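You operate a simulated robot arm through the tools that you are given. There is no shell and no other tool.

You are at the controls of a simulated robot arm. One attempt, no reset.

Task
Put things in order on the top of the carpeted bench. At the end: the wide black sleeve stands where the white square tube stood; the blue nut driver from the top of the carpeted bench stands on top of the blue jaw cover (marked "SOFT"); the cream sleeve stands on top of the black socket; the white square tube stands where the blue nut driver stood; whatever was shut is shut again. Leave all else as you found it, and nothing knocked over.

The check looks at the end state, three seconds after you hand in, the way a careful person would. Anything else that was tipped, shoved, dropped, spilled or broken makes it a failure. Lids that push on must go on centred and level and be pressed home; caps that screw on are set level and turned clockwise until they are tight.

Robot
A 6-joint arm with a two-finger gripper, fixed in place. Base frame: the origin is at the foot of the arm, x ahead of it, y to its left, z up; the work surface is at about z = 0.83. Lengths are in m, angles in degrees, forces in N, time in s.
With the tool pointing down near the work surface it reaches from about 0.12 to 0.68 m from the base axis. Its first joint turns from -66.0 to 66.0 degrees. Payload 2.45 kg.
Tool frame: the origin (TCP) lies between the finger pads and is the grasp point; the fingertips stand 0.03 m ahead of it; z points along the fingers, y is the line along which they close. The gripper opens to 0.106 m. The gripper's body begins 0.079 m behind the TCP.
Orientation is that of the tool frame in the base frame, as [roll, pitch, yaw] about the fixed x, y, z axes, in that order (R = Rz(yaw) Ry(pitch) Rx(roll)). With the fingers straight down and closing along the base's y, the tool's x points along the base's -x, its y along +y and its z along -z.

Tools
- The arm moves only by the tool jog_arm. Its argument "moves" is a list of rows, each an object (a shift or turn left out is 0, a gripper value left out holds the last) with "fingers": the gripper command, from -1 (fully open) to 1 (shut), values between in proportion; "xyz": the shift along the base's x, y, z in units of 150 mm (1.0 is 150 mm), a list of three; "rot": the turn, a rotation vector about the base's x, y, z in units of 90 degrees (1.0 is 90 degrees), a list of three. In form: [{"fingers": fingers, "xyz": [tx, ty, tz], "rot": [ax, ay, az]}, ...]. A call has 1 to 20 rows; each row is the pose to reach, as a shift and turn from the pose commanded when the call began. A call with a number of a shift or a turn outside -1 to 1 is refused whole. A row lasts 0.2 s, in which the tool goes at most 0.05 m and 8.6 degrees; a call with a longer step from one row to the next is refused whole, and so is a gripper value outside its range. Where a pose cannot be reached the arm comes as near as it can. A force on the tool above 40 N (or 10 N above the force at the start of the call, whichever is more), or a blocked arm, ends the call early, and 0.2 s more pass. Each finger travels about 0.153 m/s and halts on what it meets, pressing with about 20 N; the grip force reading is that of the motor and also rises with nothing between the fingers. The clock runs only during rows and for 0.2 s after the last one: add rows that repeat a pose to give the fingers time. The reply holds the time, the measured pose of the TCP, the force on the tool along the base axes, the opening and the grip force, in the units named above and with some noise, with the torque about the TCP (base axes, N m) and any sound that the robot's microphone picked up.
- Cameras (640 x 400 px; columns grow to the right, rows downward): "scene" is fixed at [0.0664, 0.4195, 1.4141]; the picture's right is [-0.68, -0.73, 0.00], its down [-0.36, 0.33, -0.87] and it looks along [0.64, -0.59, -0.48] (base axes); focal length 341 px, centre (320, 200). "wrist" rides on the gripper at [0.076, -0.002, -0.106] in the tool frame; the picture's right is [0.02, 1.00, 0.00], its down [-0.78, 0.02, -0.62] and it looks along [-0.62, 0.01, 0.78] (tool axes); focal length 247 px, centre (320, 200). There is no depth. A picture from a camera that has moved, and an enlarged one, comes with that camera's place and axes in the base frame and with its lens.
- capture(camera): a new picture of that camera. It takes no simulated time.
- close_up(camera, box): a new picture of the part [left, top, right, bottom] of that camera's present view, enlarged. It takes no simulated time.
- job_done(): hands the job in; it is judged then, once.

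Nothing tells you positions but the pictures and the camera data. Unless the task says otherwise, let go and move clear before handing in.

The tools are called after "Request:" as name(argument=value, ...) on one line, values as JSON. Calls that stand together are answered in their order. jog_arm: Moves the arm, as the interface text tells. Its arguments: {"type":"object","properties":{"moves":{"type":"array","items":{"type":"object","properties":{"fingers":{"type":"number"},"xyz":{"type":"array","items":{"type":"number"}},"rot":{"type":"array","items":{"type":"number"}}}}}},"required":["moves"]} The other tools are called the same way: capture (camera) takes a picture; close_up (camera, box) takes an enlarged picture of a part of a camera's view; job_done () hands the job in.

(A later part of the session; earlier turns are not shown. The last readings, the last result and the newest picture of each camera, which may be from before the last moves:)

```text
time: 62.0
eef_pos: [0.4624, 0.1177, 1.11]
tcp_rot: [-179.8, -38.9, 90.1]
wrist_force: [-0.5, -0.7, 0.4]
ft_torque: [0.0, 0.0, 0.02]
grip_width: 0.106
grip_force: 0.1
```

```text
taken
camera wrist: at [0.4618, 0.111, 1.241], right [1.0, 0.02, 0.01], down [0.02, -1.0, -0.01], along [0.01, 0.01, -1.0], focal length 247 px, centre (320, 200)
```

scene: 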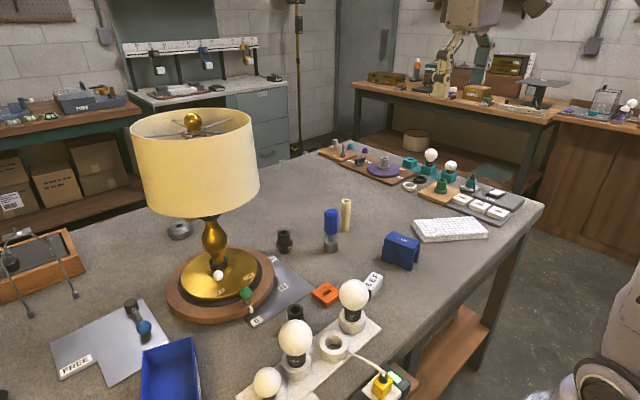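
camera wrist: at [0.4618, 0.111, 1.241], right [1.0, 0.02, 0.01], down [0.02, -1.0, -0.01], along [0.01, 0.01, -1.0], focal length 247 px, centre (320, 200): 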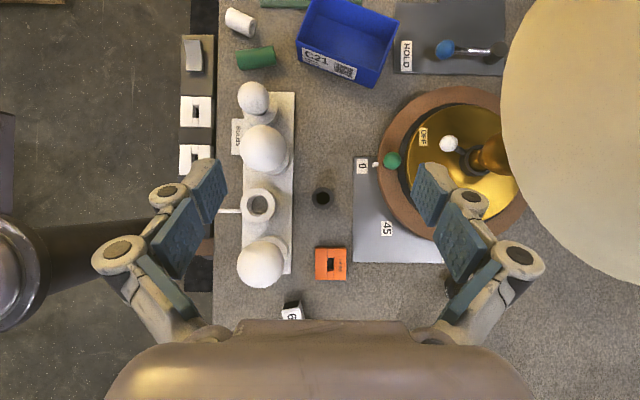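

Request:
close_up(camera="wrist", box=[307, 188, 339, 208])

Request:
close_up(camera="wrist", box=[236, 185, 284, 225])

Request:
close_up(camera="wrist", box=[310, 240, 360, 290])

Request:
close_up(camera="wrist", box=[220, 70, 310, 130])

```text
16.00 times, centred on (323, 198) of wrist
camera zoom: at [0.4618, 0.111, 1.241], right [1.0, 0.02, 0.01], down [0.02, -1.0, -0.01], along [0.01, 0.01, -1.0], focal length 3952 px, centre (272, 232)
```

zoom: 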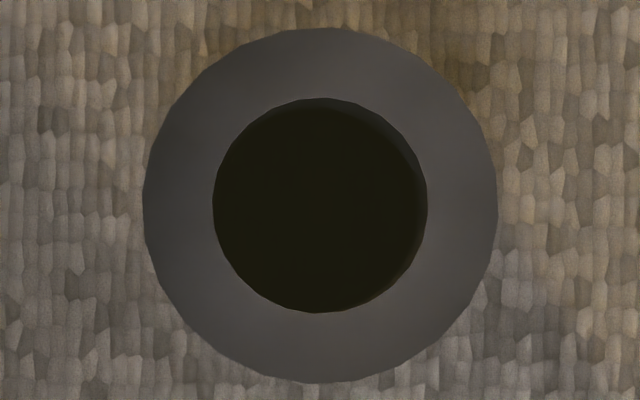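

```text
10.00 times, centred on (260, 205) of wrist
camera zoom: at [0.4618, 0.111, 1.241], right [1.0, 0.02, 0.01], down [0.02, -1.0, -0.01], along [0.01, 0.01, -1.0], focal length 2470 px, centre (920, 150)
```

zoom: 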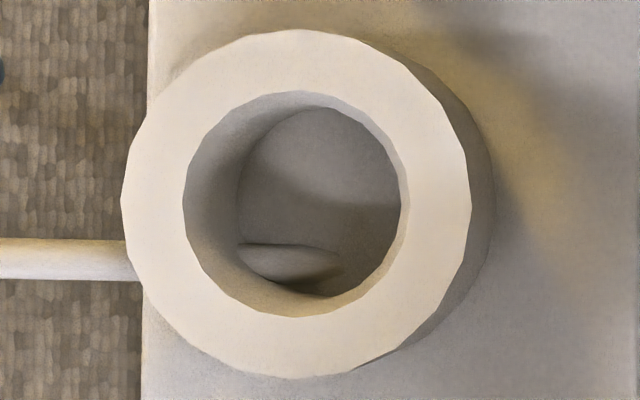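

```text
8.00 times, centred on (335, 265) of wrist
camera zoom: at [0.4618, 0.111, 1.241], right [1.0, 0.02, 0.01], down [0.02, -1.0, -0.01], along [0.01, 0.01, -1.0], focal length 1976 px, centre (200, -320)
```

zoom: 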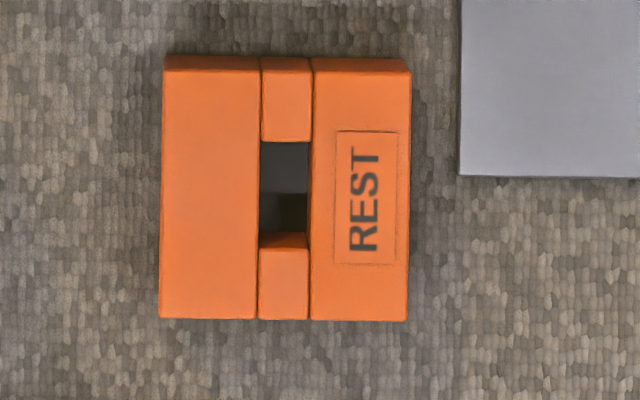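

```text
6.67 times, centred on (265, 100) of wrist
camera zoom: at [0.4618, 0.111, 1.241], right [1.0, 0.02, 0.01], down [0.02, -1.0, -0.01], along [0.01, 0.01, -1.0], focal length 1646 px, centre (687, 867)
```

zoom: 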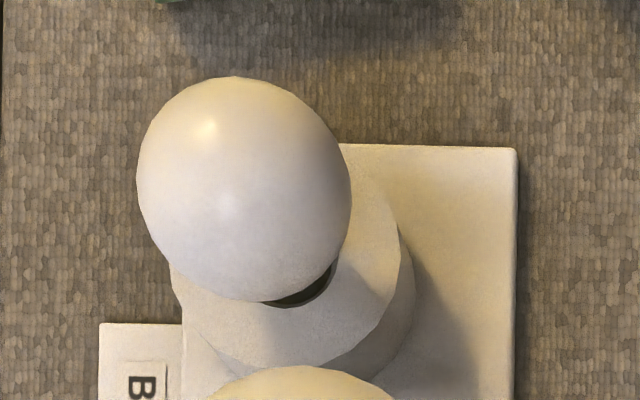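

The black sleeve is about 32 mm across with a plain bore, and all the hollow parts are empty. I'll look at the 6EF block at very high zoom to judge what it really is.

Request:
jog_arm(moves=[{"xyz": [-0.05, -0.2, 0.05], "rot": [-0.08, 0, 0]}, {"xyz": [-0.1, -0.4, 0.1], "rot": [-0.16, 0, 0]}, {"xyz": [-0.15, -0.6, 0.1], "rot": [-0.24, 0, 0]}, {"xyz": [-0.2, -0.6, 0.1], "rot": [-0.32, 0, 0]}])

Request:
capture(camera="wrist")

```text
time: 63.0
eef_pos: [0.4327, 0.027, 1.1249]
tcp_rot: [-180.0, -9.9, 89.9]
wrist_force: [-0.3, -0.6, 0.3]
ft_torque: [-0.03, 0.0, 0.03]
grip_width: 0.106
grip_force: 0.1
```

```text
taken
camera wrist: at [0.4319, 0.0851, 1.2431], right [1.0, 0.02, 0.0], down [0.02, -0.88, 0.48], along [0.01, -0.48, -0.88], focal length 247 px, centre (320, 200)
```

wrist: 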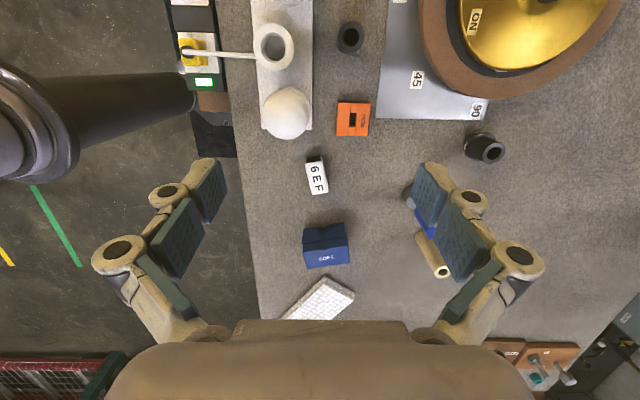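

Request:
close_up(camera="wrist", box=[300, 150, 336, 200])

Request:
close_up(camera="wrist", box=[305, 150, 329, 165])

Request:
close_up(camera="wrist", box=[460, 120, 520, 170])

Request:
close_up(camera="wrist", box=[290, 210, 360, 280])

Request:
close_up(camera="wrist", box=[400, 160, 500, 290])

```text
8.00 times, centred on (318, 175) of wrist
camera zoom: at [0.4319, 0.0851, 1.2431], right [1.0, 0.02, 0.0], down [0.02, -0.88, 0.48], along [0.01, -0.48, -0.88], focal length 1976 px, centre (336, 400)
```

zoom: 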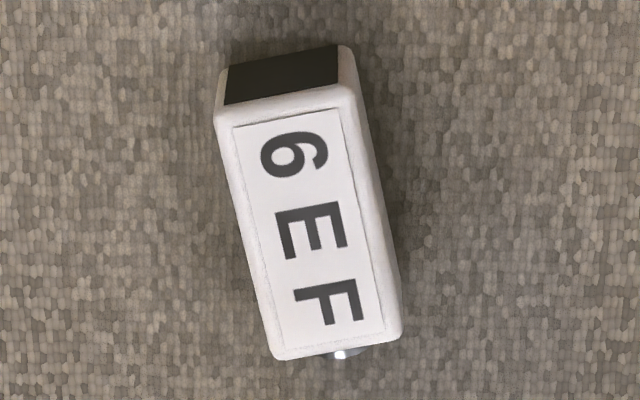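

```text
16.00 times, centred on (317, 158) of wrist
camera zoom: at [0.4319, 0.0851, 1.2431], right [1.0, 0.02, 0.0], down [0.02, -0.88, 0.48], along [0.01, -0.48, -0.88], focal length 3952 px, centre (368, 880)
```

zoom: 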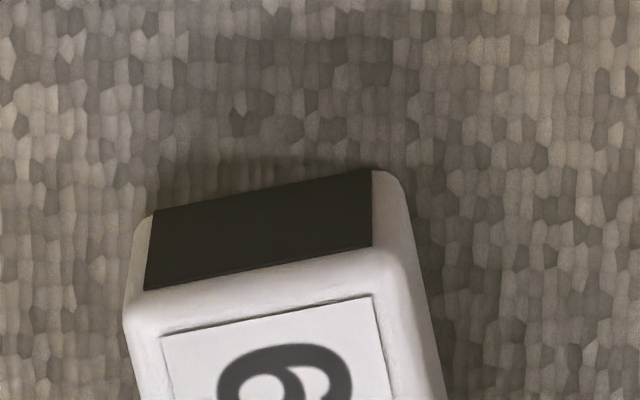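

```text
8.00 times, centred on (490, 145) of wrist
camera zoom: at [0.4319, 0.0851, 1.2431], right [1.0, 0.02, 0.0], down [0.02, -0.88, 0.48], along [0.01, -0.48, -0.88], focal length 1976 px, centre (-1040, 640)
```

zoom: 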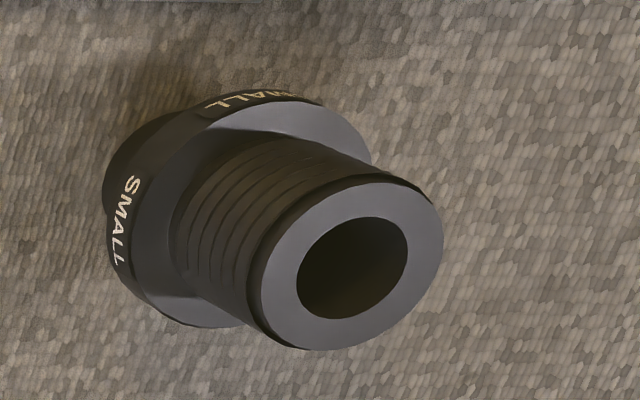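

```text
5.71 times, centred on (325, 245) of wrist
camera zoom: at [0.4319, 0.0851, 1.2431], right [1.0, 0.02, 0.0], down [0.02, -0.88, 0.48], along [0.01, -0.48, -0.88], focal length 1411 px, centre (291, -57)
```

zoom: 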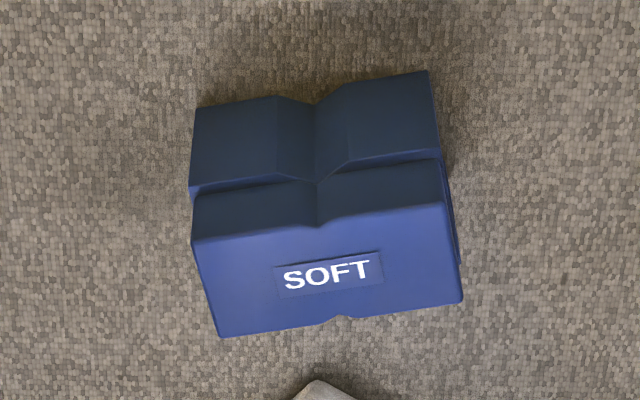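

```text
3.08 times, centred on (450, 225) of wrist
camera zoom: at [0.4319, 0.0851, 1.2431], right [1.0, 0.02, 0.0], down [0.02, -0.88, 0.48], along [0.01, -0.48, -0.88], focal length 760 px, centre (-80, 123)
```

zoom: 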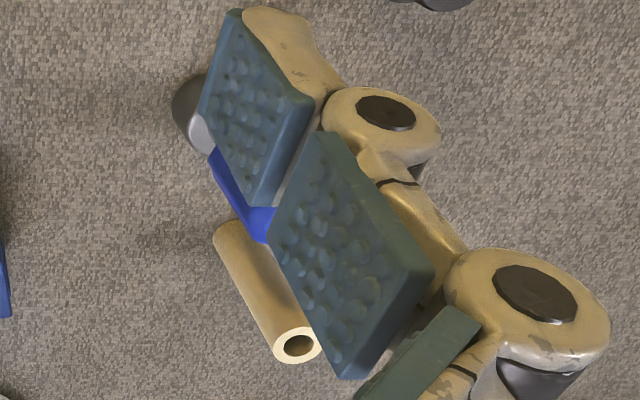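

The 6EF block is solid with flush black ends. To settle the jaw cover question, I'll look straight along its channel at a low angle from the robot side.

Request:
jog_arm(moves=[{"xyz": [0, -0.1, 0], "rot": [-0.08, 0, 0]}, {"xyz": [0, -0.2, 0], "rot": [-0.11, 0, 0]}])

Request:
jog_arm(moves=[{"xyz": [-0.06, -0.1, 0], "rot": [0, 0, 0.09]}, {"xyz": [-0.12, -0.2, 0], "rot": [0, 0, 0.18]}, {"xyz": [-0.18, -0.3, 0], "rot": [0, 0, 0.27]}, {"xyz": [-0.24, -0.4, 0], "rot": [0, 0, 0.36]}, {"xyz": [-0.3, -0.5, 0], "rot": [0, 0, 0.45]}, {"xyz": [-0.36, -0.6, 0], "rot": [0, 0, 0.54]}, {"xyz": [-0.42, -0.7, 0], "rot": [0, 0, 0.63]}, {"xyz": [-0.48, -0.8, 0], "rot": [0, 0, 0.72]}, {"xyz": [-0.54, -0.9, 0], "rot": [0, 0, 0.81]}, {"xyz": [-0.6, -1.0, 0], "rot": [0, 0, 0.9]}, {"xyz": [-0.66, -1.0, 0], "rot": [0, 0, 0.99]}, {"xyz": [-0.66, -1.0, 0], "rot": [0, 0, 1.0]}])

Request:
jog_arm(moves=[{"xyz": [0, -0.15, -0.15], "rot": [0, -0.08, 0]}, {"xyz": [0, -0.3, -0.3], "rot": [0, -0.16, 0]}, {"xyz": [0, -0.45, -0.45], "rot": [0, -0.24, 0]}, {"xyz": [0, -0.6, -0.6], "rot": [0, -0.32, 0]}, {"xyz": [0, -0.65, -0.8], "rot": [0, -0.4, 0]}, {"xyz": [0, -0.65, -1.0], "rot": [0, -0.44, 0]}])

```text
time: 63.6
eef_pos: [0.4331, -0.0035, 1.1251]
tcp_rot: [-179.9, 0.1, 90.0]
wrist_force: [0.2, 0.4, -0.7]
ft_torque: [0.0, -0.02, 0.02]
grip_width: 0.1059
grip_force: 0.1
```

```text
time: 66.2
eef_pos: [0.3338, -0.1523, 1.1256]
tcp_rot: [-179.9, 0.0, -179.9]
wrist_force: [0.8, -0.4, 0.4]
ft_torque: [0.0, 0.01, -0.02]
grip_width: 0.1059
grip_force: 0.0
```

```text
time: 67.6
eef_pos: [0.3363, -0.2506, 0.9758]
tcp_rot: [-179.9, 39.6, 180.0]
wrist_force: [0.2, 0.5, 0.0]
ft_torque: [0.0, 0.03, 0.03]
grip_width: 0.1058
grip_force: 0.0
```

Request:
jog_arm(moves=[{"xyz": [-0.05, 0, -0.25]}, {"xyz": [-0.05, 0, -0.45]}])

Request:
capture(camera="wrist")

Request:
close_up(camera="wrist", box=[280, 120, 400, 240])

Request:
close_up(camera="wrist", box=[330, 100, 640, 280])

Request:
close_up(camera="wrist", box=[636, 100, 640, 300])

Request:
close_up(camera="wrist", box=[0, 100, 4, 300])

```text
time: 68.2
eef_pos: [0.3265, -0.2506, 0.908]
tcp_rot: [-179.9, 39.7, 180.0]
wrist_force: [-0.3, -0.4, -0.8]
ft_torque: [0.01, 0.0, -0.02]
grip_width: 0.1058
grip_force: 0.1
```

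```text
taken
camera wrist: at [0.2004, -0.2511, 0.9407], right [-0.01, 1.0, -0.02], down [0.21, 0.02, 0.98], along [0.98, 0.01, -0.21], focal length 247 px, centre (320, 200)
```

wrist: 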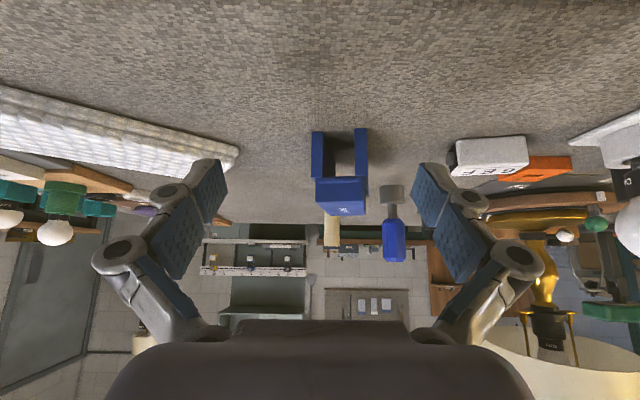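

```text
3.33 times, centred on (340, 180) of wrist
camera zoom: at [0.2004, -0.2511, 0.9407], right [-0.01, 1.0, -0.02], down [0.21, 0.02, 0.98], along [0.98, 0.01, -0.21], focal length 823 px, centre (253, 267)
```

zoom: 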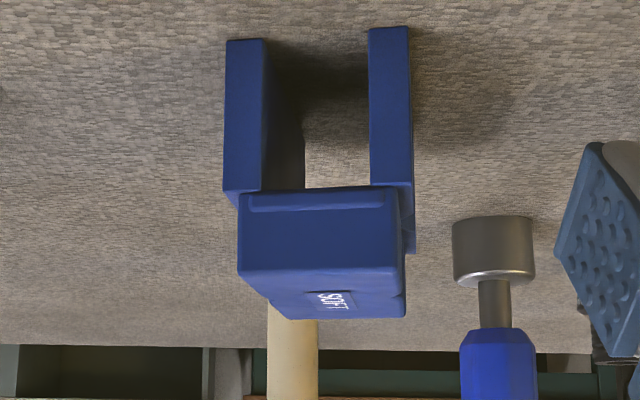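

```text
2.06 times, centred on (485, 190) of wrist
camera zoom: at [0.2004, -0.2511, 0.9407], right [-0.01, 1.0, -0.02], down [0.21, 0.02, 0.98], along [0.98, 0.01, -0.21], focal length 510 px, centre (-21, 221)
```

zoom: 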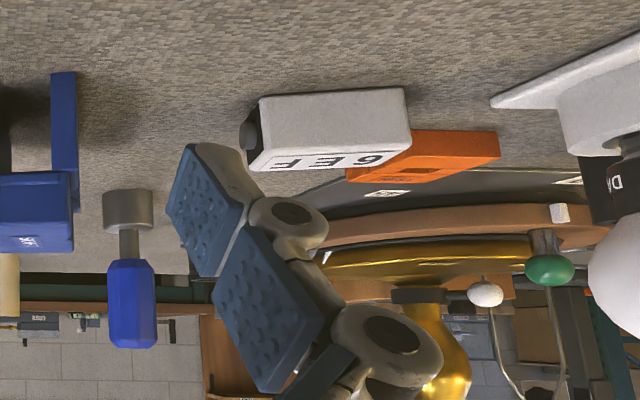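

```text
2.00 times, centred on (638, 200) of wrist
camera zoom: at [0.2004, -0.2511, 0.9407], right [-0.01, 1.0, -0.02], down [0.21, 0.02, 0.98], along [0.98, 0.01, -0.21], focal length 494 px, centre (-316, 200)
```

zoom: 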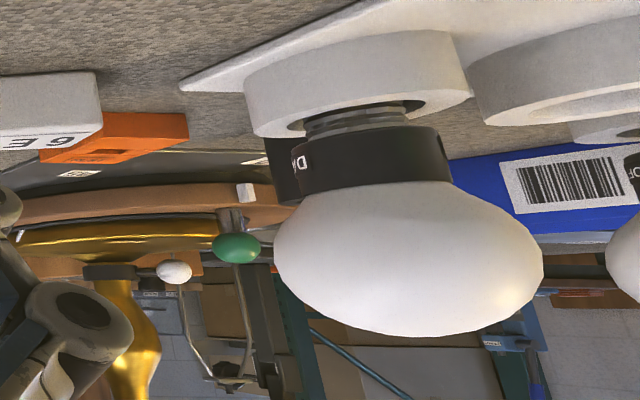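

```text
2.00 times, centred on (2, 200) of wrist
camera zoom: at [0.2004, -0.2511, 0.9407], right [-0.01, 1.0, -0.02], down [0.21, 0.02, 0.98], along [0.98, 0.01, -0.21], focal length 494 px, centre (956, 200)
```

zoom: 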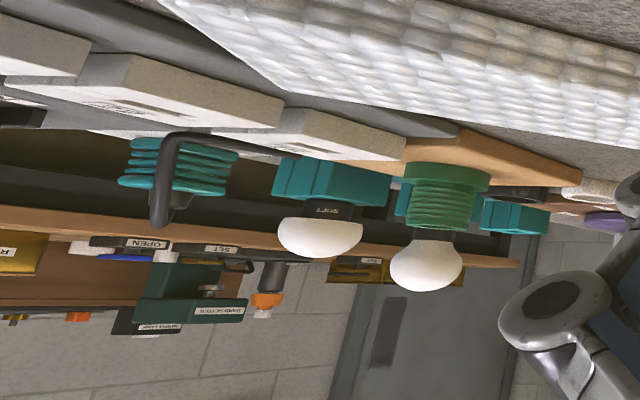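

The jaw cover's channel is clear right through. Now let me take a careful look at the box with the grey flap at the end of the power strip.

Request:
close_up(camera="scene", box=[180, 396, 420, 400])

Request:
close_up(camera="scene", box=[130, 398, 450, 400])

Request:
close_up(camera="wrist", box=[0, 0, 640, 10])

Request:
close_up(camera="wrist", box=[180, 220, 460, 330])

```text
2.67 times, centred on (300, 398) of scene
camera zoom: at [0.0664, 0.4195, 1.4141], right [-0.68, -0.73, 0.0], down [-0.36, 0.33, -0.87], along [0.64, -0.59, -0.48], focal length 909 px, centre (373, -328)
```

zoom: 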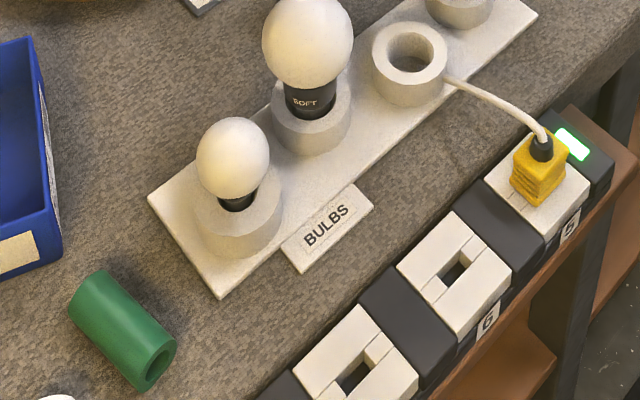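

```text
2.00 times, centred on (290, 399) of scene
camera zoom: at [0.0664, 0.4195, 1.4141], right [-0.68, -0.73, 0.0], down [-0.36, 0.33, -0.87], along [0.64, -0.59, -0.48], focal length 682 px, centre (380, -198)
```

zoom: 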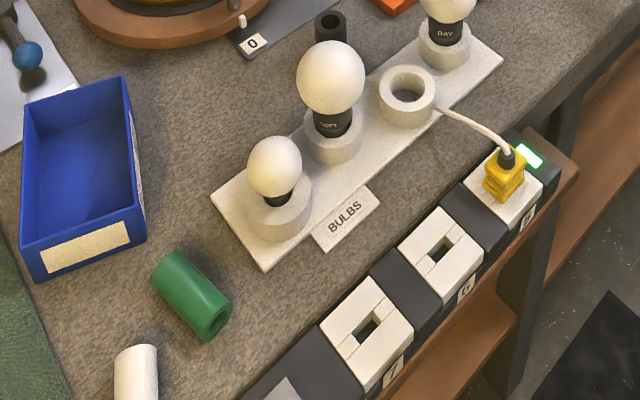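

```text
1.00 times, centred on (320, 5) of wrist (not enlarged: the box is as wide or as high as the picture)
camera zoom: at [0.2004, -0.2511, 0.9407], right [-0.01, 1.0, -0.02], down [0.21, 0.02, 0.98], along [0.98, 0.01, -0.21], focal length 247 px, centre (320, 395)
```

zoom: 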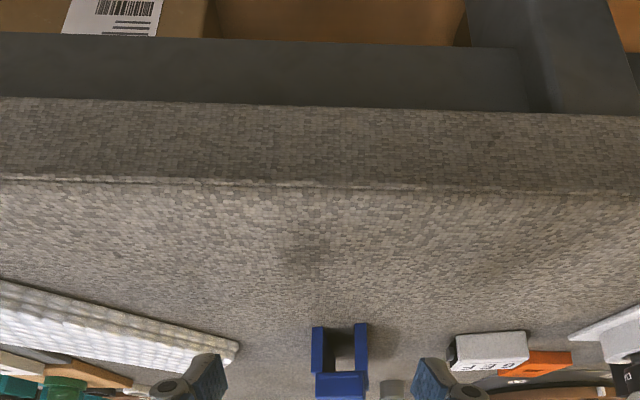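

```text
2.29 times, centred on (320, 275) of wrist
camera zoom: at [0.2004, -0.2511, 0.9407], right [-0.01, 1.0, -0.02], down [0.21, 0.02, 0.98], along [0.98, 0.01, -0.21], focal length 564 px, centre (320, 29)
```

zoom: 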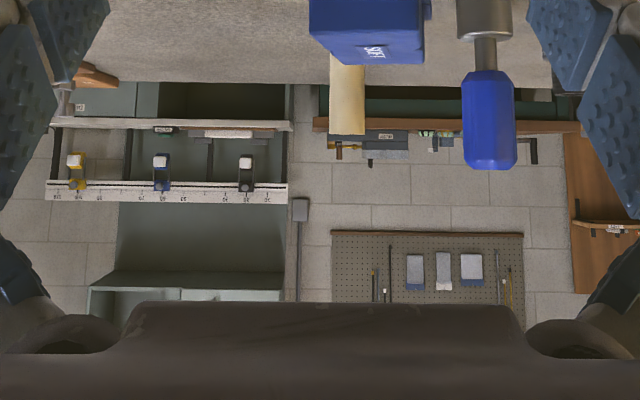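

Request:
close_up(camera="scene", box=[0, 200, 4, 400])

Request:
close_up(camera="scene", box=[0, 330, 4, 400])

Request:
close_up(camera="scene", box=[0, 398, 200, 400])

```text
2.00 times, centred on (2, 300) of scene
camera zoom: at [0.0664, 0.4195, 1.4141], right [-0.68, -0.73, 0.0], down [-0.36, 0.33, -0.87], along [0.64, -0.59, -0.48], focal length 682 px, centre (956, 0)
```

zoom: 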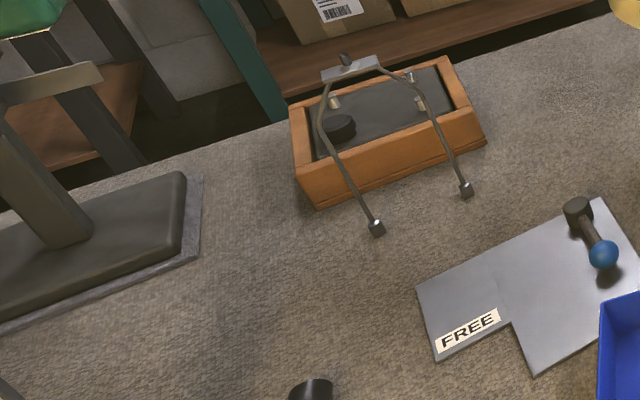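

```text
5.71 times, centred on (2, 365) of scene
camera zoom: at [0.0664, 0.4195, 1.4141], right [-0.68, -0.73, 0.0], down [-0.36, 0.33, -0.87], along [0.64, -0.59, -0.48], focal length 1948 px, centre (2137, -743)
```

zoom: 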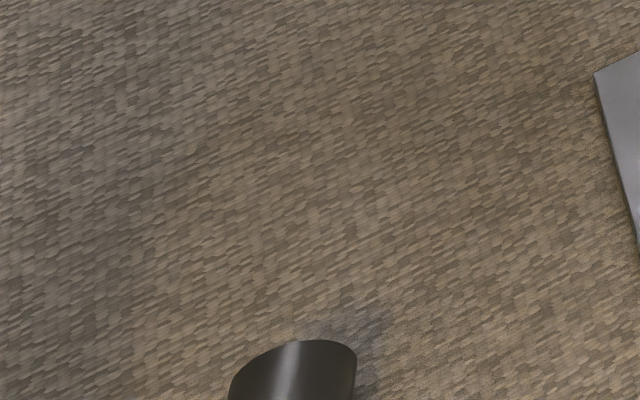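

```text
3.20 times, centred on (100, 399) of scene
camera zoom: at [0.0664, 0.4195, 1.4141], right [-0.68, -0.73, 0.0], down [-0.36, 0.33, -0.87], along [0.64, -0.59, -0.48], focal length 1091 px, centre (1024, -437)
```

zoom: 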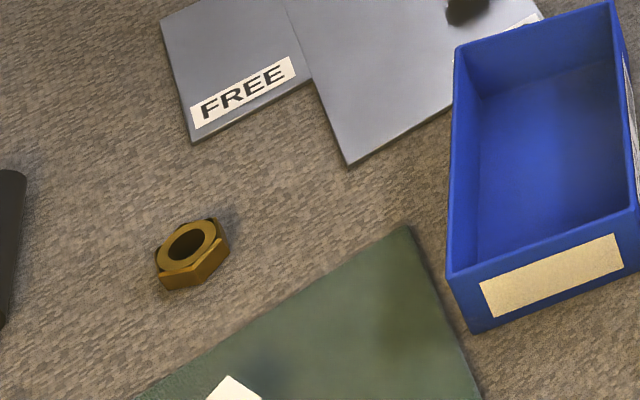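

I've searched thoroughly; the clear-cut jobs can proceed now: the nut driver onto the jaw cover first. I'll raise and level the gripper, then approach the nut driver from above for a close alignment view.

Request:
jog_arm(moves=[{"xyz": [0, 0, 0.2], "rot": [0, 0.08, 0]}, {"xyz": [0, 0, 0.4], "rot": [0, 0.16, 0]}, {"xyz": [0, 0, 0.6], "rot": [0, 0.24, 0]}, {"xyz": [0, 0, 0.75], "rot": [0, 0.32, 0]}, {"xyz": [0, 0, 0.8], "rot": [0, 0.4, 0]}, {"xyz": [0, 0, 0.8], "rot": [0, 0.44, 0]}])

Request:
jog_arm(moves=[{"xyz": [0.25, 0.1, 0]}, {"xyz": [0.5, 0.2, 0]}, {"xyz": [0.75, 0.3, 0]}, {"xyz": [0.95, 0.45, 0]}, {"xyz": [1.0, 0.7, 0]}, {"xyz": [1.0, 0.8, 0]}])

Request:
capture(camera="wrist")

Request:
capture(camera="scene")

```text
time: 69.6
eef_pos: [0.326, -0.2509, 1.028]
tcp_rot: [-179.8, -0.1, 179.9]
wrist_force: [-0.6, -0.2, -0.2]
ft_torque: [-0.03, 0.01, -0.02]
grip_width: 0.106
grip_force: 0.1
```

```text
time: 71.0
eef_pos: [0.476, -0.13, 1.028]
tcp_rot: [-180.0, 0.0, -179.9]
wrist_force: [-0.7, 0.1, -0.1]
ft_torque: [0.01, 0.0, 0.04]
grip_width: 0.106
grip_force: 0.0
```

```text
taken
camera wrist: at [0.4006, -0.1303, 1.1339], right [-0.02, 1.0, 0.0], down [0.78, 0.02, 0.62], along [0.62, 0.01, -0.78], focal length 247 px, centre (320, 200)
```

wrist: 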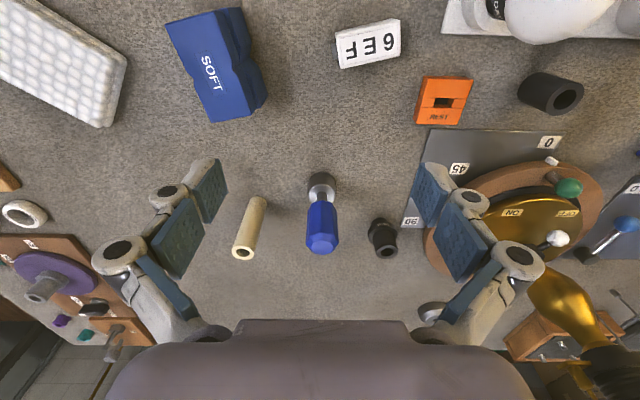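

```text
taken
```

scene: 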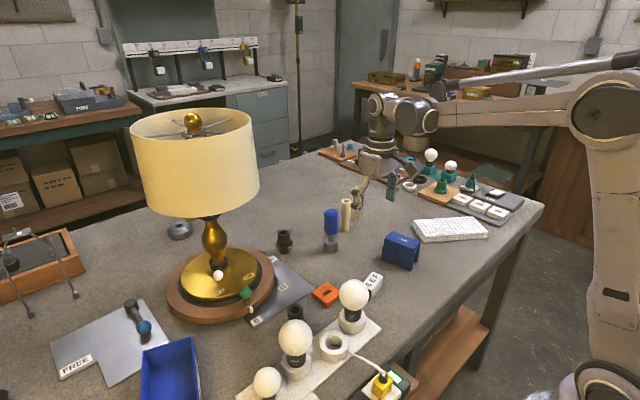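

I have a good close view of the whole group. Let me zoom in on each to fix their positions accurately.

Request:
close_up(camera="wrist", box=[290, 165, 354, 260])

Request:
close_up(camera="wrist", box=[355, 205, 415, 265])

Request:
close_up(camera="wrist", box=[220, 190, 280, 265])

Request:
close_up(camera="wrist", box=[325, 10, 410, 75])

Request:
close_up(camera="wrist", box=[155, 0, 275, 130])

Request:
close_up(camera="wrist", box=[510, 60, 590, 120])

```text
4.21 times, centred on (322, 212) of wrist
camera zoom: at [0.4006, -0.1303, 1.1339], right [-0.02, 1.0, 0.0], down [0.78, 0.02, 0.62], along [0.62, 0.01, -0.78], focal length 1040 px, centre (312, 147)
```

zoom: 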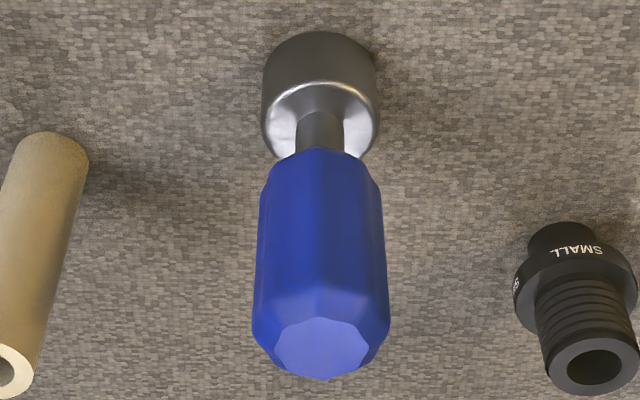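

```text
6.67 times, centred on (385, 235) of wrist
camera zoom: at [0.4006, -0.1303, 1.1339], right [-0.02, 1.0, 0.0], down [0.78, 0.02, 0.62], along [0.62, 0.01, -0.78], focal length 1646 px, centre (-113, -33)
```

zoom: 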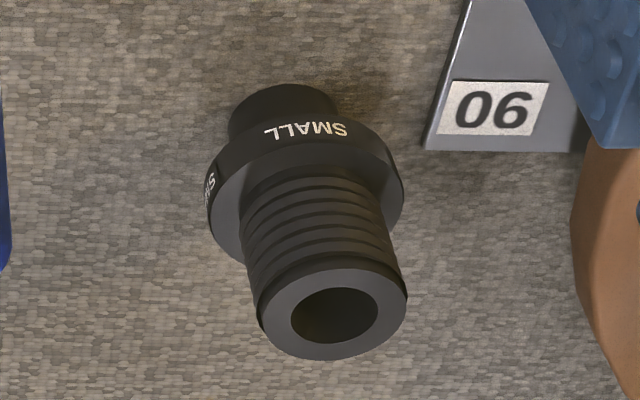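

```text
5.33 times, centred on (250, 228) of wrist
camera zoom: at [0.4006, -0.1303, 1.1339], right [-0.02, 1.0, 0.0], down [0.78, 0.02, 0.62], along [0.62, 0.01, -0.78], focal length 1317 px, centre (693, 53)
```

zoom: 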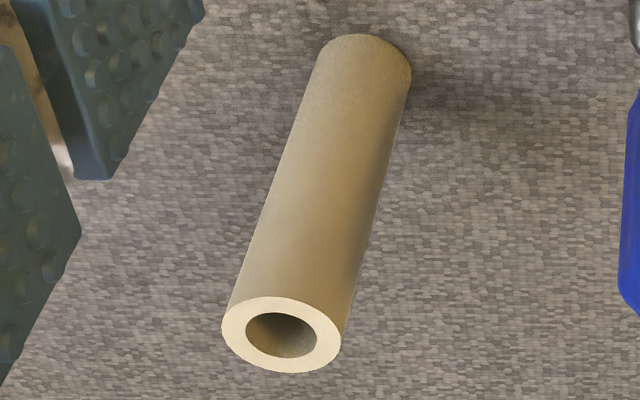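

```text
6.15 times, centred on (368, 42) of wrist
camera zoom: at [0.4006, -0.1303, 1.1339], right [-0.02, 1.0, 0.0], down [0.78, 0.02, 0.62], along [0.62, 0.01, -0.78], focal length 1520 px, centre (28, 1169)
```

zoom: 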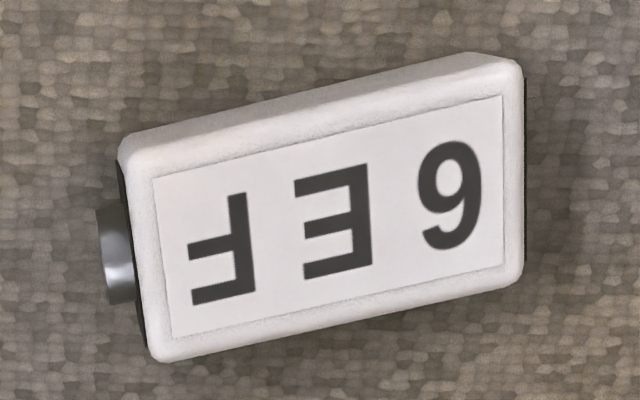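

```text
3.08 times, centred on (215, 65) of wrist
camera zoom: at [0.4006, -0.1303, 1.1339], right [-0.02, 1.0, 0.0], down [0.78, 0.02, 0.62], along [0.62, 0.01, -0.78], focal length 760 px, centre (643, 615)
```

zoom: 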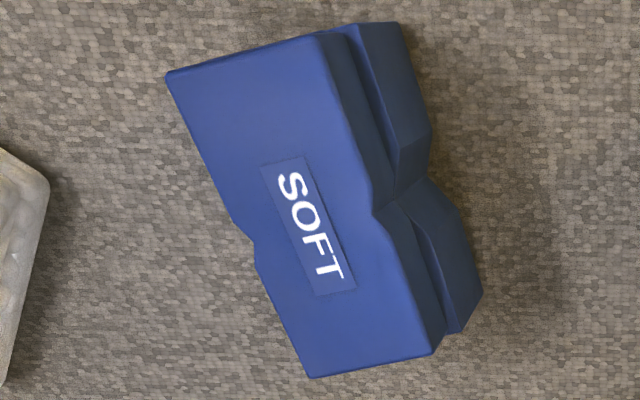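

```text
6.67 times, centred on (550, 90) of wrist
camera zoom: at [0.4006, -0.1303, 1.1339], right [-0.02, 1.0, 0.0], down [0.78, 0.02, 0.62], along [0.62, 0.01, -0.78], focal length 1646 px, centre (-1213, 933)
```

zoom: 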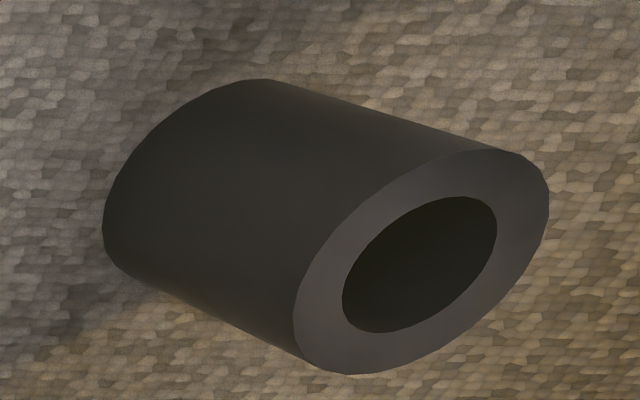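

Positions are now well determined (nut driver ≈ (0.610, −0.124), jaw cover centre ≈ (0.450, −0.224), socket ≈ (0.685, −0.027), cream sleeve ≈ (0.644, −0.222)). I'll move over the nut driver with a moderate opening and check alignment.

Request:
jog_arm(moves=[{"fingers": -0.5, "xyz": [0.23, 0.01, 0]}, {"fingers": -0.5, "xyz": [0.46, 0.02, 0]}, {"fingers": -0.5, "xyz": [0.69, 0.03, 0]}, {"fingers": -0.5, "xyz": [0.897, 0.043, 0]}, {"fingers": -0.5, "xyz": [0.897, 0.043, 0]}])

Request:
capture(camera="wrist")

Request:
capture(camera="scene")

```text
time: 72.2
eef_pos: [0.6108, -0.1246, 1.0282]
tcp_rot: [-180.0, -0.1, -180.0]
wrist_force: [-0.1, 0.1, 0.0]
ft_torque: [0.02, -0.04, -0.02]
grip_width: 0.0793
grip_force: 0.1
```

```text
taken
camera wrist: at [0.5352, -0.125, 1.134], right [-0.02, 1.0, 0.0], down [0.78, 0.02, 0.62], along [0.62, 0.01, -0.78], focal length 247 px, centre (320, 200)
```

wrist: 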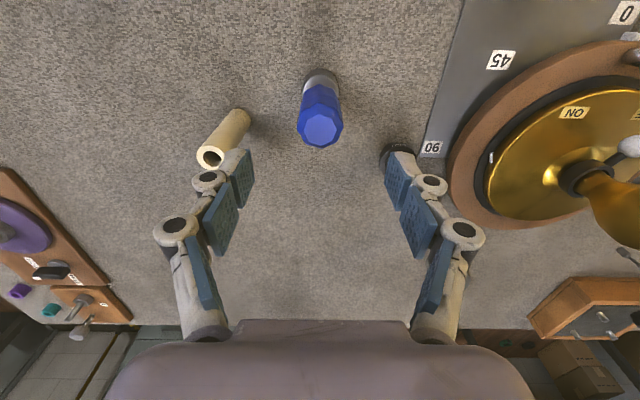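

```text
taken
```

scene: 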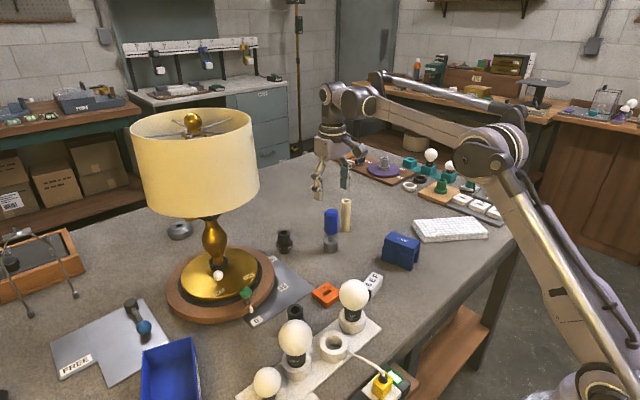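

Well aligned over the nut driver. I narrow the opening a little and descend to the handle.

Request:
jog_arm(moves=[{"fingers": -0.13, "xyz": [0, 0.005, -0.2]}, {"fingers": -0.13, "xyz": [0, 0.005, -0.4]}, {"fingers": -0.13, "xyz": [0, 0.005, -0.6]}, {"fingers": -0.13, "xyz": [0, 0.005, -0.747]}])

Request:
capture(camera="wrist")

Request:
close_up(camera="scene", box=[260, 130, 420, 260])

```text
time: 73.2
eef_pos: [0.6112, -0.1229, 0.916]
tcp_rot: [-179.9, 0.0, -180.0]
wrist_force: [0.7, 1.0, -0.1]
ft_torque: [0.04, 0.04, -0.03]
grip_width: 0.0597
grip_force: 0.1
```

```text
taken
camera wrist: at [0.5354, -0.1231, 1.0215], right [-0.02, 1.0, 0.0], down [0.78, 0.02, 0.62], along [0.62, 0.01, -0.78], focal length 247 px, centre (320, 200)
```

wrist: 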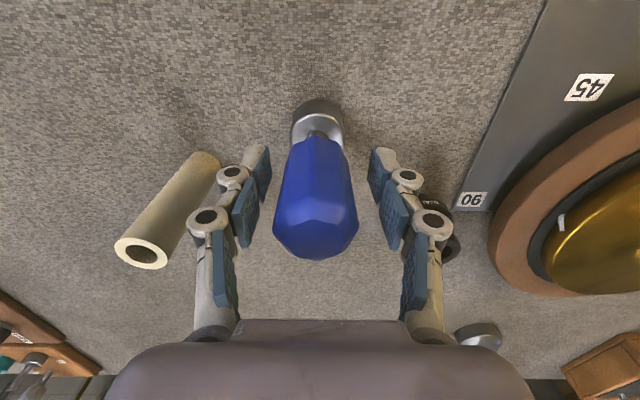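

```text
3.08 times, centred on (340, 195) of scene
camera zoom: at [0.0664, 0.4195, 1.4141], right [-0.68, -0.73, 0.0], down [-0.36, 0.33, -0.87], along [0.64, -0.59, -0.48], focal length 1049 px, centre (258, 215)
```

zoom: 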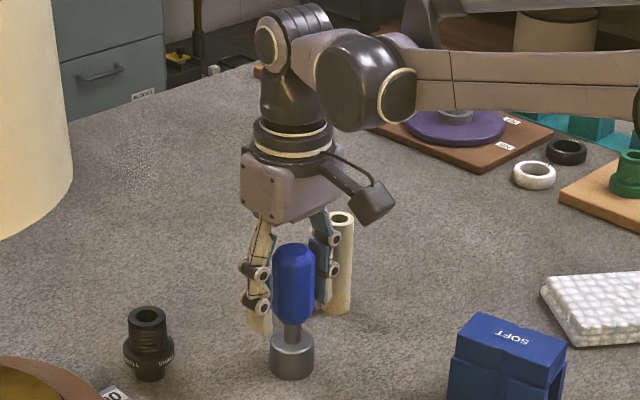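

The nut driver sits centred between the fingers. Closing the gripper.

Request:
jog_arm(moves=[{"fingers": 0.3}, {"fingers": 1.0}, {"fingers": 1.0}, {"fingers": 1.0}])

Request:
capture(camera="wrist")

```text
time: 74.2
eef_pos: [0.6108, -0.1223, 0.9164]
tcp_rot: [-179.9, 0.1, -179.9]
wrist_force: [0.5, 0.2, -0.1]
ft_torque: [0.0, -0.02, 0.05]
grip_width: 0.0343
grip_force: 19.8
```

```text
taken
camera wrist: at [0.5355, -0.1232, 1.0217], right [-0.02, 1.0, 0.0], down [0.78, 0.02, 0.62], along [0.62, 0.01, -0.78], focal length 247 px, centre (320, 200)
```

wrist: 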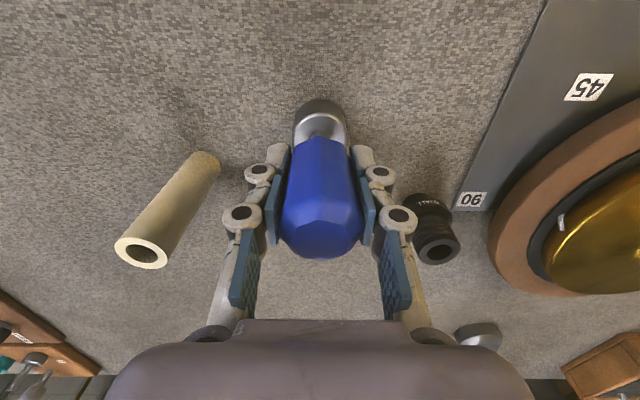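

Gripped firmly (0.034 m). I lift it straight up and carry it toward the jaw cover.

Request:
jog_arm(moves=[{"fingers": 1.0, "xyz": [0, 0, 0.1]}, {"fingers": 1.0, "xyz": [0, 0, 0.3]}, {"fingers": 1.0, "xyz": [0, 0, 0.5]}, {"fingers": 1.0, "xyz": [0, 0, 0.68]}, {"fingers": 1.0, "xyz": [-0.2, -0.05, 0.7]}, {"fingers": 1.0, "xyz": [-0.4, -0.15, 0.7]}, {"fingers": 1.0, "xyz": [-0.6, -0.3, 0.7]}, {"fingers": 1.0, "xyz": [-0.8, -0.45, 0.7]}, {"fingers": 1.0, "xyz": [-1.0, -0.6, 0.7]}])

Request:
capture(camera="wrist")

Request:
capture(camera="scene")

```text
time: 76.2
eef_pos: [0.4606, -0.2137, 1.021]
tcp_rot: [-179.8, 0.0, 179.9]
wrist_force: [-0.4, 0.5, -0.9]
ft_torque: [0.02, -0.03, -0.01]
grip_width: 0.0345
grip_force: 20.0
```

```text
taken
camera wrist: at [0.3846, -0.2138, 1.1272], right [-0.02, 1.0, 0.0], down [0.78, 0.02, 0.62], along [0.62, 0.01, -0.78], focal length 247 px, centre (320, 200)
```

wrist: 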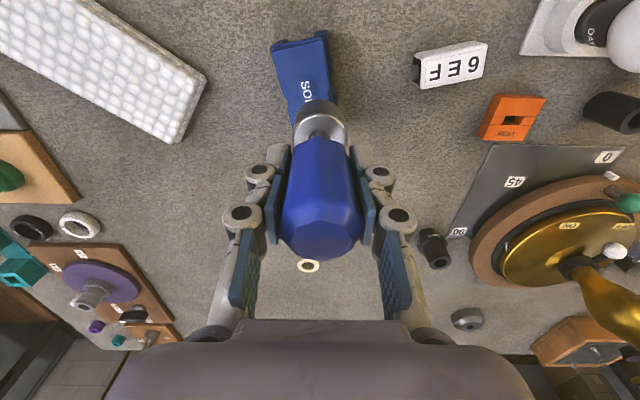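

```text
taken
```

scene: 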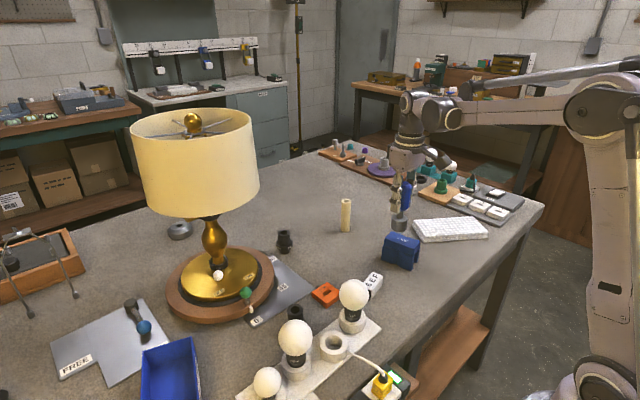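

Request:
jog_arm(moves=[{"fingers": 1.0, "xyz": [-0.071, -0.069, 0]}, {"fingers": 1.0, "xyz": [-0.071, -0.069, -0.1]}])

Request:
close_up(camera="wrist", box=[250, 20, 390, 160])

Request:
close_up(camera="scene", box=[360, 170, 440, 280])

```text
time: 76.8
eef_pos: [0.4494, -0.2239, 1.007]
tcp_rot: [-180.0, 0.0, 180.0]
wrist_force: [0.4, 0.4, -1.0]
ft_torque: [-0.02, 0.01, -0.03]
grip_width: 0.0345
grip_force: 20.0
```

```text
2.86 times, centred on (320, 90) of wrist
camera zoom: at [0.3745, -0.2241, 1.1126], right [-0.02, 1.0, 0.0], down [0.78, 0.02, 0.62], along [0.62, 0.01, -0.78], focal length 706 px, centre (320, 514)
```

zoom: 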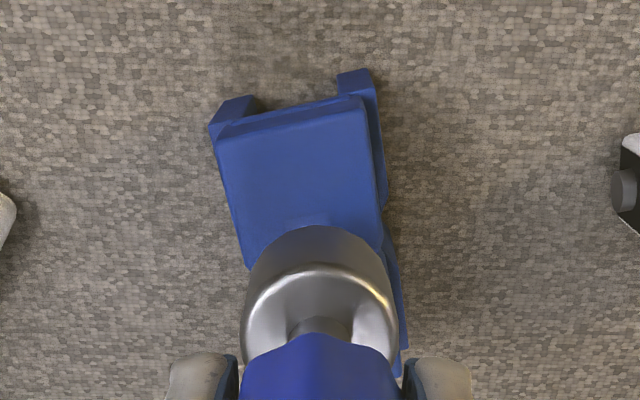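

```text
3.64 times, centred on (400, 225) of scene
camera zoom: at [0.0664, 0.4195, 1.4141], right [-0.68, -0.73, 0.0], down [-0.36, 0.33, -0.87], along [0.64, -0.59, -0.48], focal length 1240 px, centre (29, 109)
```

zoom: 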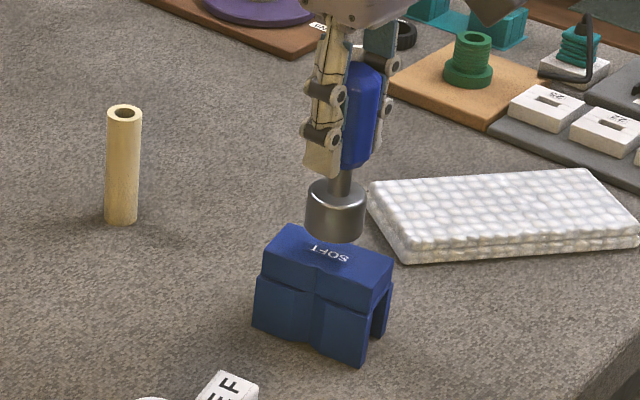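

Request:
close_up(camera="scene", box=[365, 215, 435, 285])

Request:
close_up(camera="wrist", box=[280, 40, 360, 130])

```text
5.71 times, centred on (400, 250) of scene
camera zoom: at [0.0664, 0.4195, 1.4141], right [-0.68, -0.73, 0.0], down [-0.36, 0.33, -0.87], along [0.64, -0.59, -0.48], focal length 1948 px, centre (-137, -86)
```

zoom: 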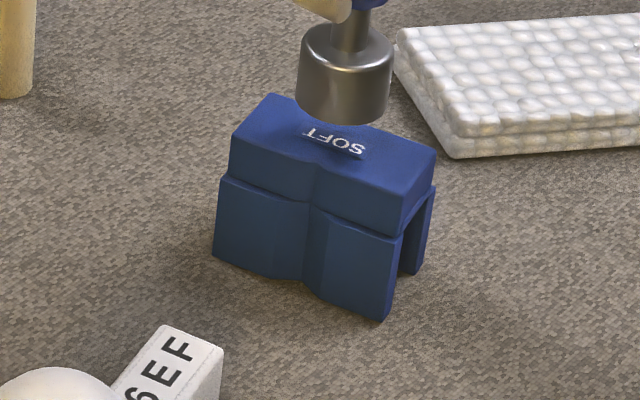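

```text
4.44 times, centred on (320, 85) of wrist
camera zoom: at [0.3745, -0.2241, 1.1126], right [-0.02, 1.0, 0.0], down [0.78, 0.02, 0.62], along [0.62, 0.01, -0.78], focal length 1098 px, centre (320, 711)
```

zoom: 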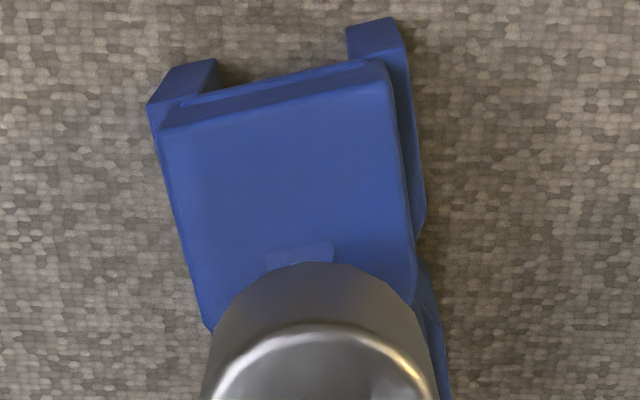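

The nut driver is centred over the jaw cover's top. I lower it gently to contact.

Request:
jog_arm(moves=[{"fingers": 1.0, "xyz": [0, 0, -0.067]}, {"fingers": 1.0, "xyz": [0, 0, -0.11]}, {"fingers": 1.0, "xyz": [0, 0, -0.133]}, {"fingers": 1.0, "xyz": [0, 0, -0.147]}, {"fingers": 1.0, "xyz": [0, 0, -0.154]}])

Request:
close_up(camera="scene", box=[365, 195, 435, 285])

```text
time: 78.0
eef_pos: [0.4495, -0.2246, 0.9825]
tcp_rot: [-179.8, -0.1, 180.0]
wrist_force: [0.3, -1.9, 11.6]
ft_torque: [0.01, -0.03, -0.04]
grip_width: 0.0345
grip_force: 19.5
```

```text
4.44 times, centred on (400, 240) of scene
camera zoom: at [0.0662, 0.4196, 1.4141], right [-0.68, -0.73, 0.0], down [-0.36, 0.33, -0.87], along [0.64, -0.59, -0.48], focal length 1515 px, centre (-36, 22)
```

zoom: 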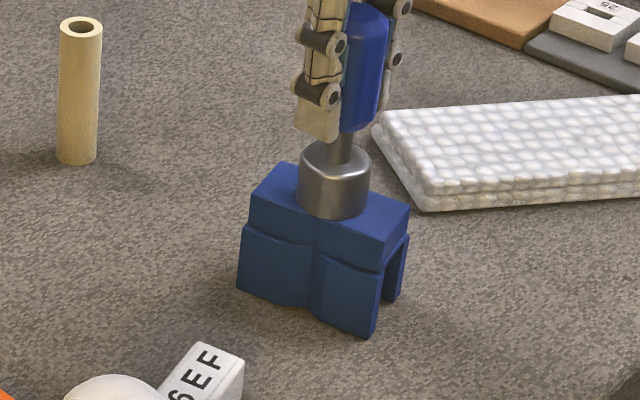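

Contact felt and the nut driver sits flat on the cover. I relax slightly, open evenly, and then rise straight up.

Request:
jog_arm(moves=[{"fingers": 1.0, "xyz": [0, 0, 0.004]}, {"fingers": 0.3, "xyz": [0, 0, 0.004]}, {"fingers": 0.1, "xyz": [0, 0, 0.004]}, {"fingers": -0.13, "xyz": [0, 0, 0.004]}, {"fingers": -0.3, "xyz": [0, 0, 0.004]}])

Request:
capture(camera="wrist")

```text
time: 79.2
eef_pos: [0.4491, -0.2226, 0.9832]
tcp_rot: [-179.9, 0.0, -180.0]
wrist_force: [0.1, -0.8, -0.8]
ft_torque: [0.02, 0.03, 0.0]
grip_width: 0.0691
grip_force: 0.1
```

```text
taken
camera wrist: at [0.3746, -0.2236, 1.0896], right [-0.02, 1.0, 0.0], down [0.78, 0.02, 0.62], along [0.62, 0.01, -0.78], focal length 247 px, centre (320, 200)
```

wrist: 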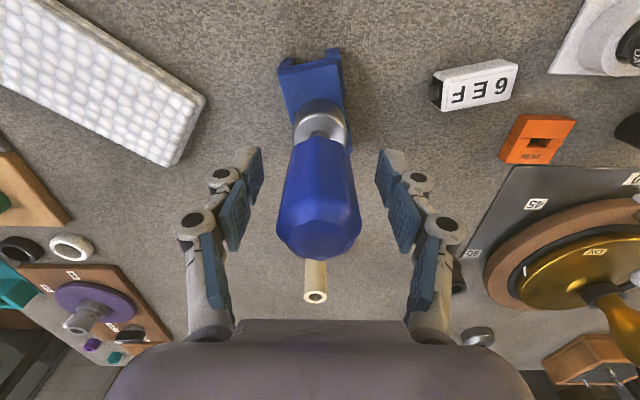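

Request:
jog_arm(moves=[{"xyz": [0, 0, 0.15]}, {"xyz": [0, 0, 0.35]}, {"xyz": [0, 0, 0.6]}, {"xyz": [0, 0, 0.85]}])

Request:
capture(camera="scene")

Request:
close_up(camera="scene", box=[350, 170, 450, 290])

```text
time: 80.2
eef_pos: [0.4519, -0.2229, 1.1107]
tcp_rot: [-180.0, 0.0, 179.9]
wrist_force: [0.5, 0.7, -0.3]
ft_torque: [-0.02, 0.02, -0.03]
grip_width: 0.0692
grip_force: 0.0
```

```text
taken
```

scene: 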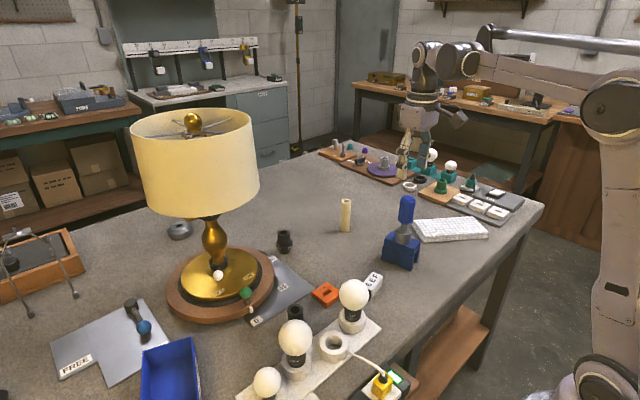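

```text
3.33 times, centred on (400, 230) of scene
camera zoom: at [0.0664, 0.4196, 1.4141], right [-0.68, -0.73, 0.0], down [-0.36, 0.33, -0.87], along [0.64, -0.59, -0.48], focal length 1136 px, centre (53, 100)
```

zoom: 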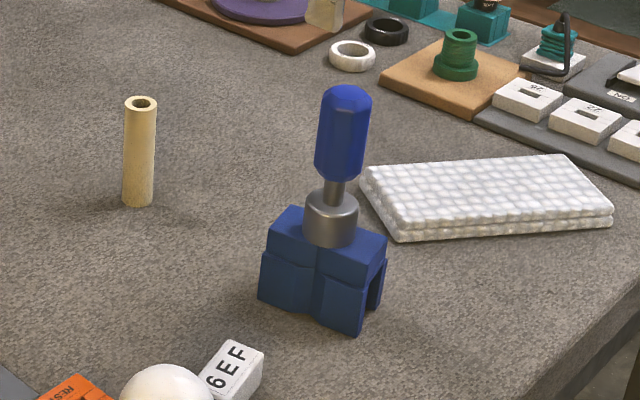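

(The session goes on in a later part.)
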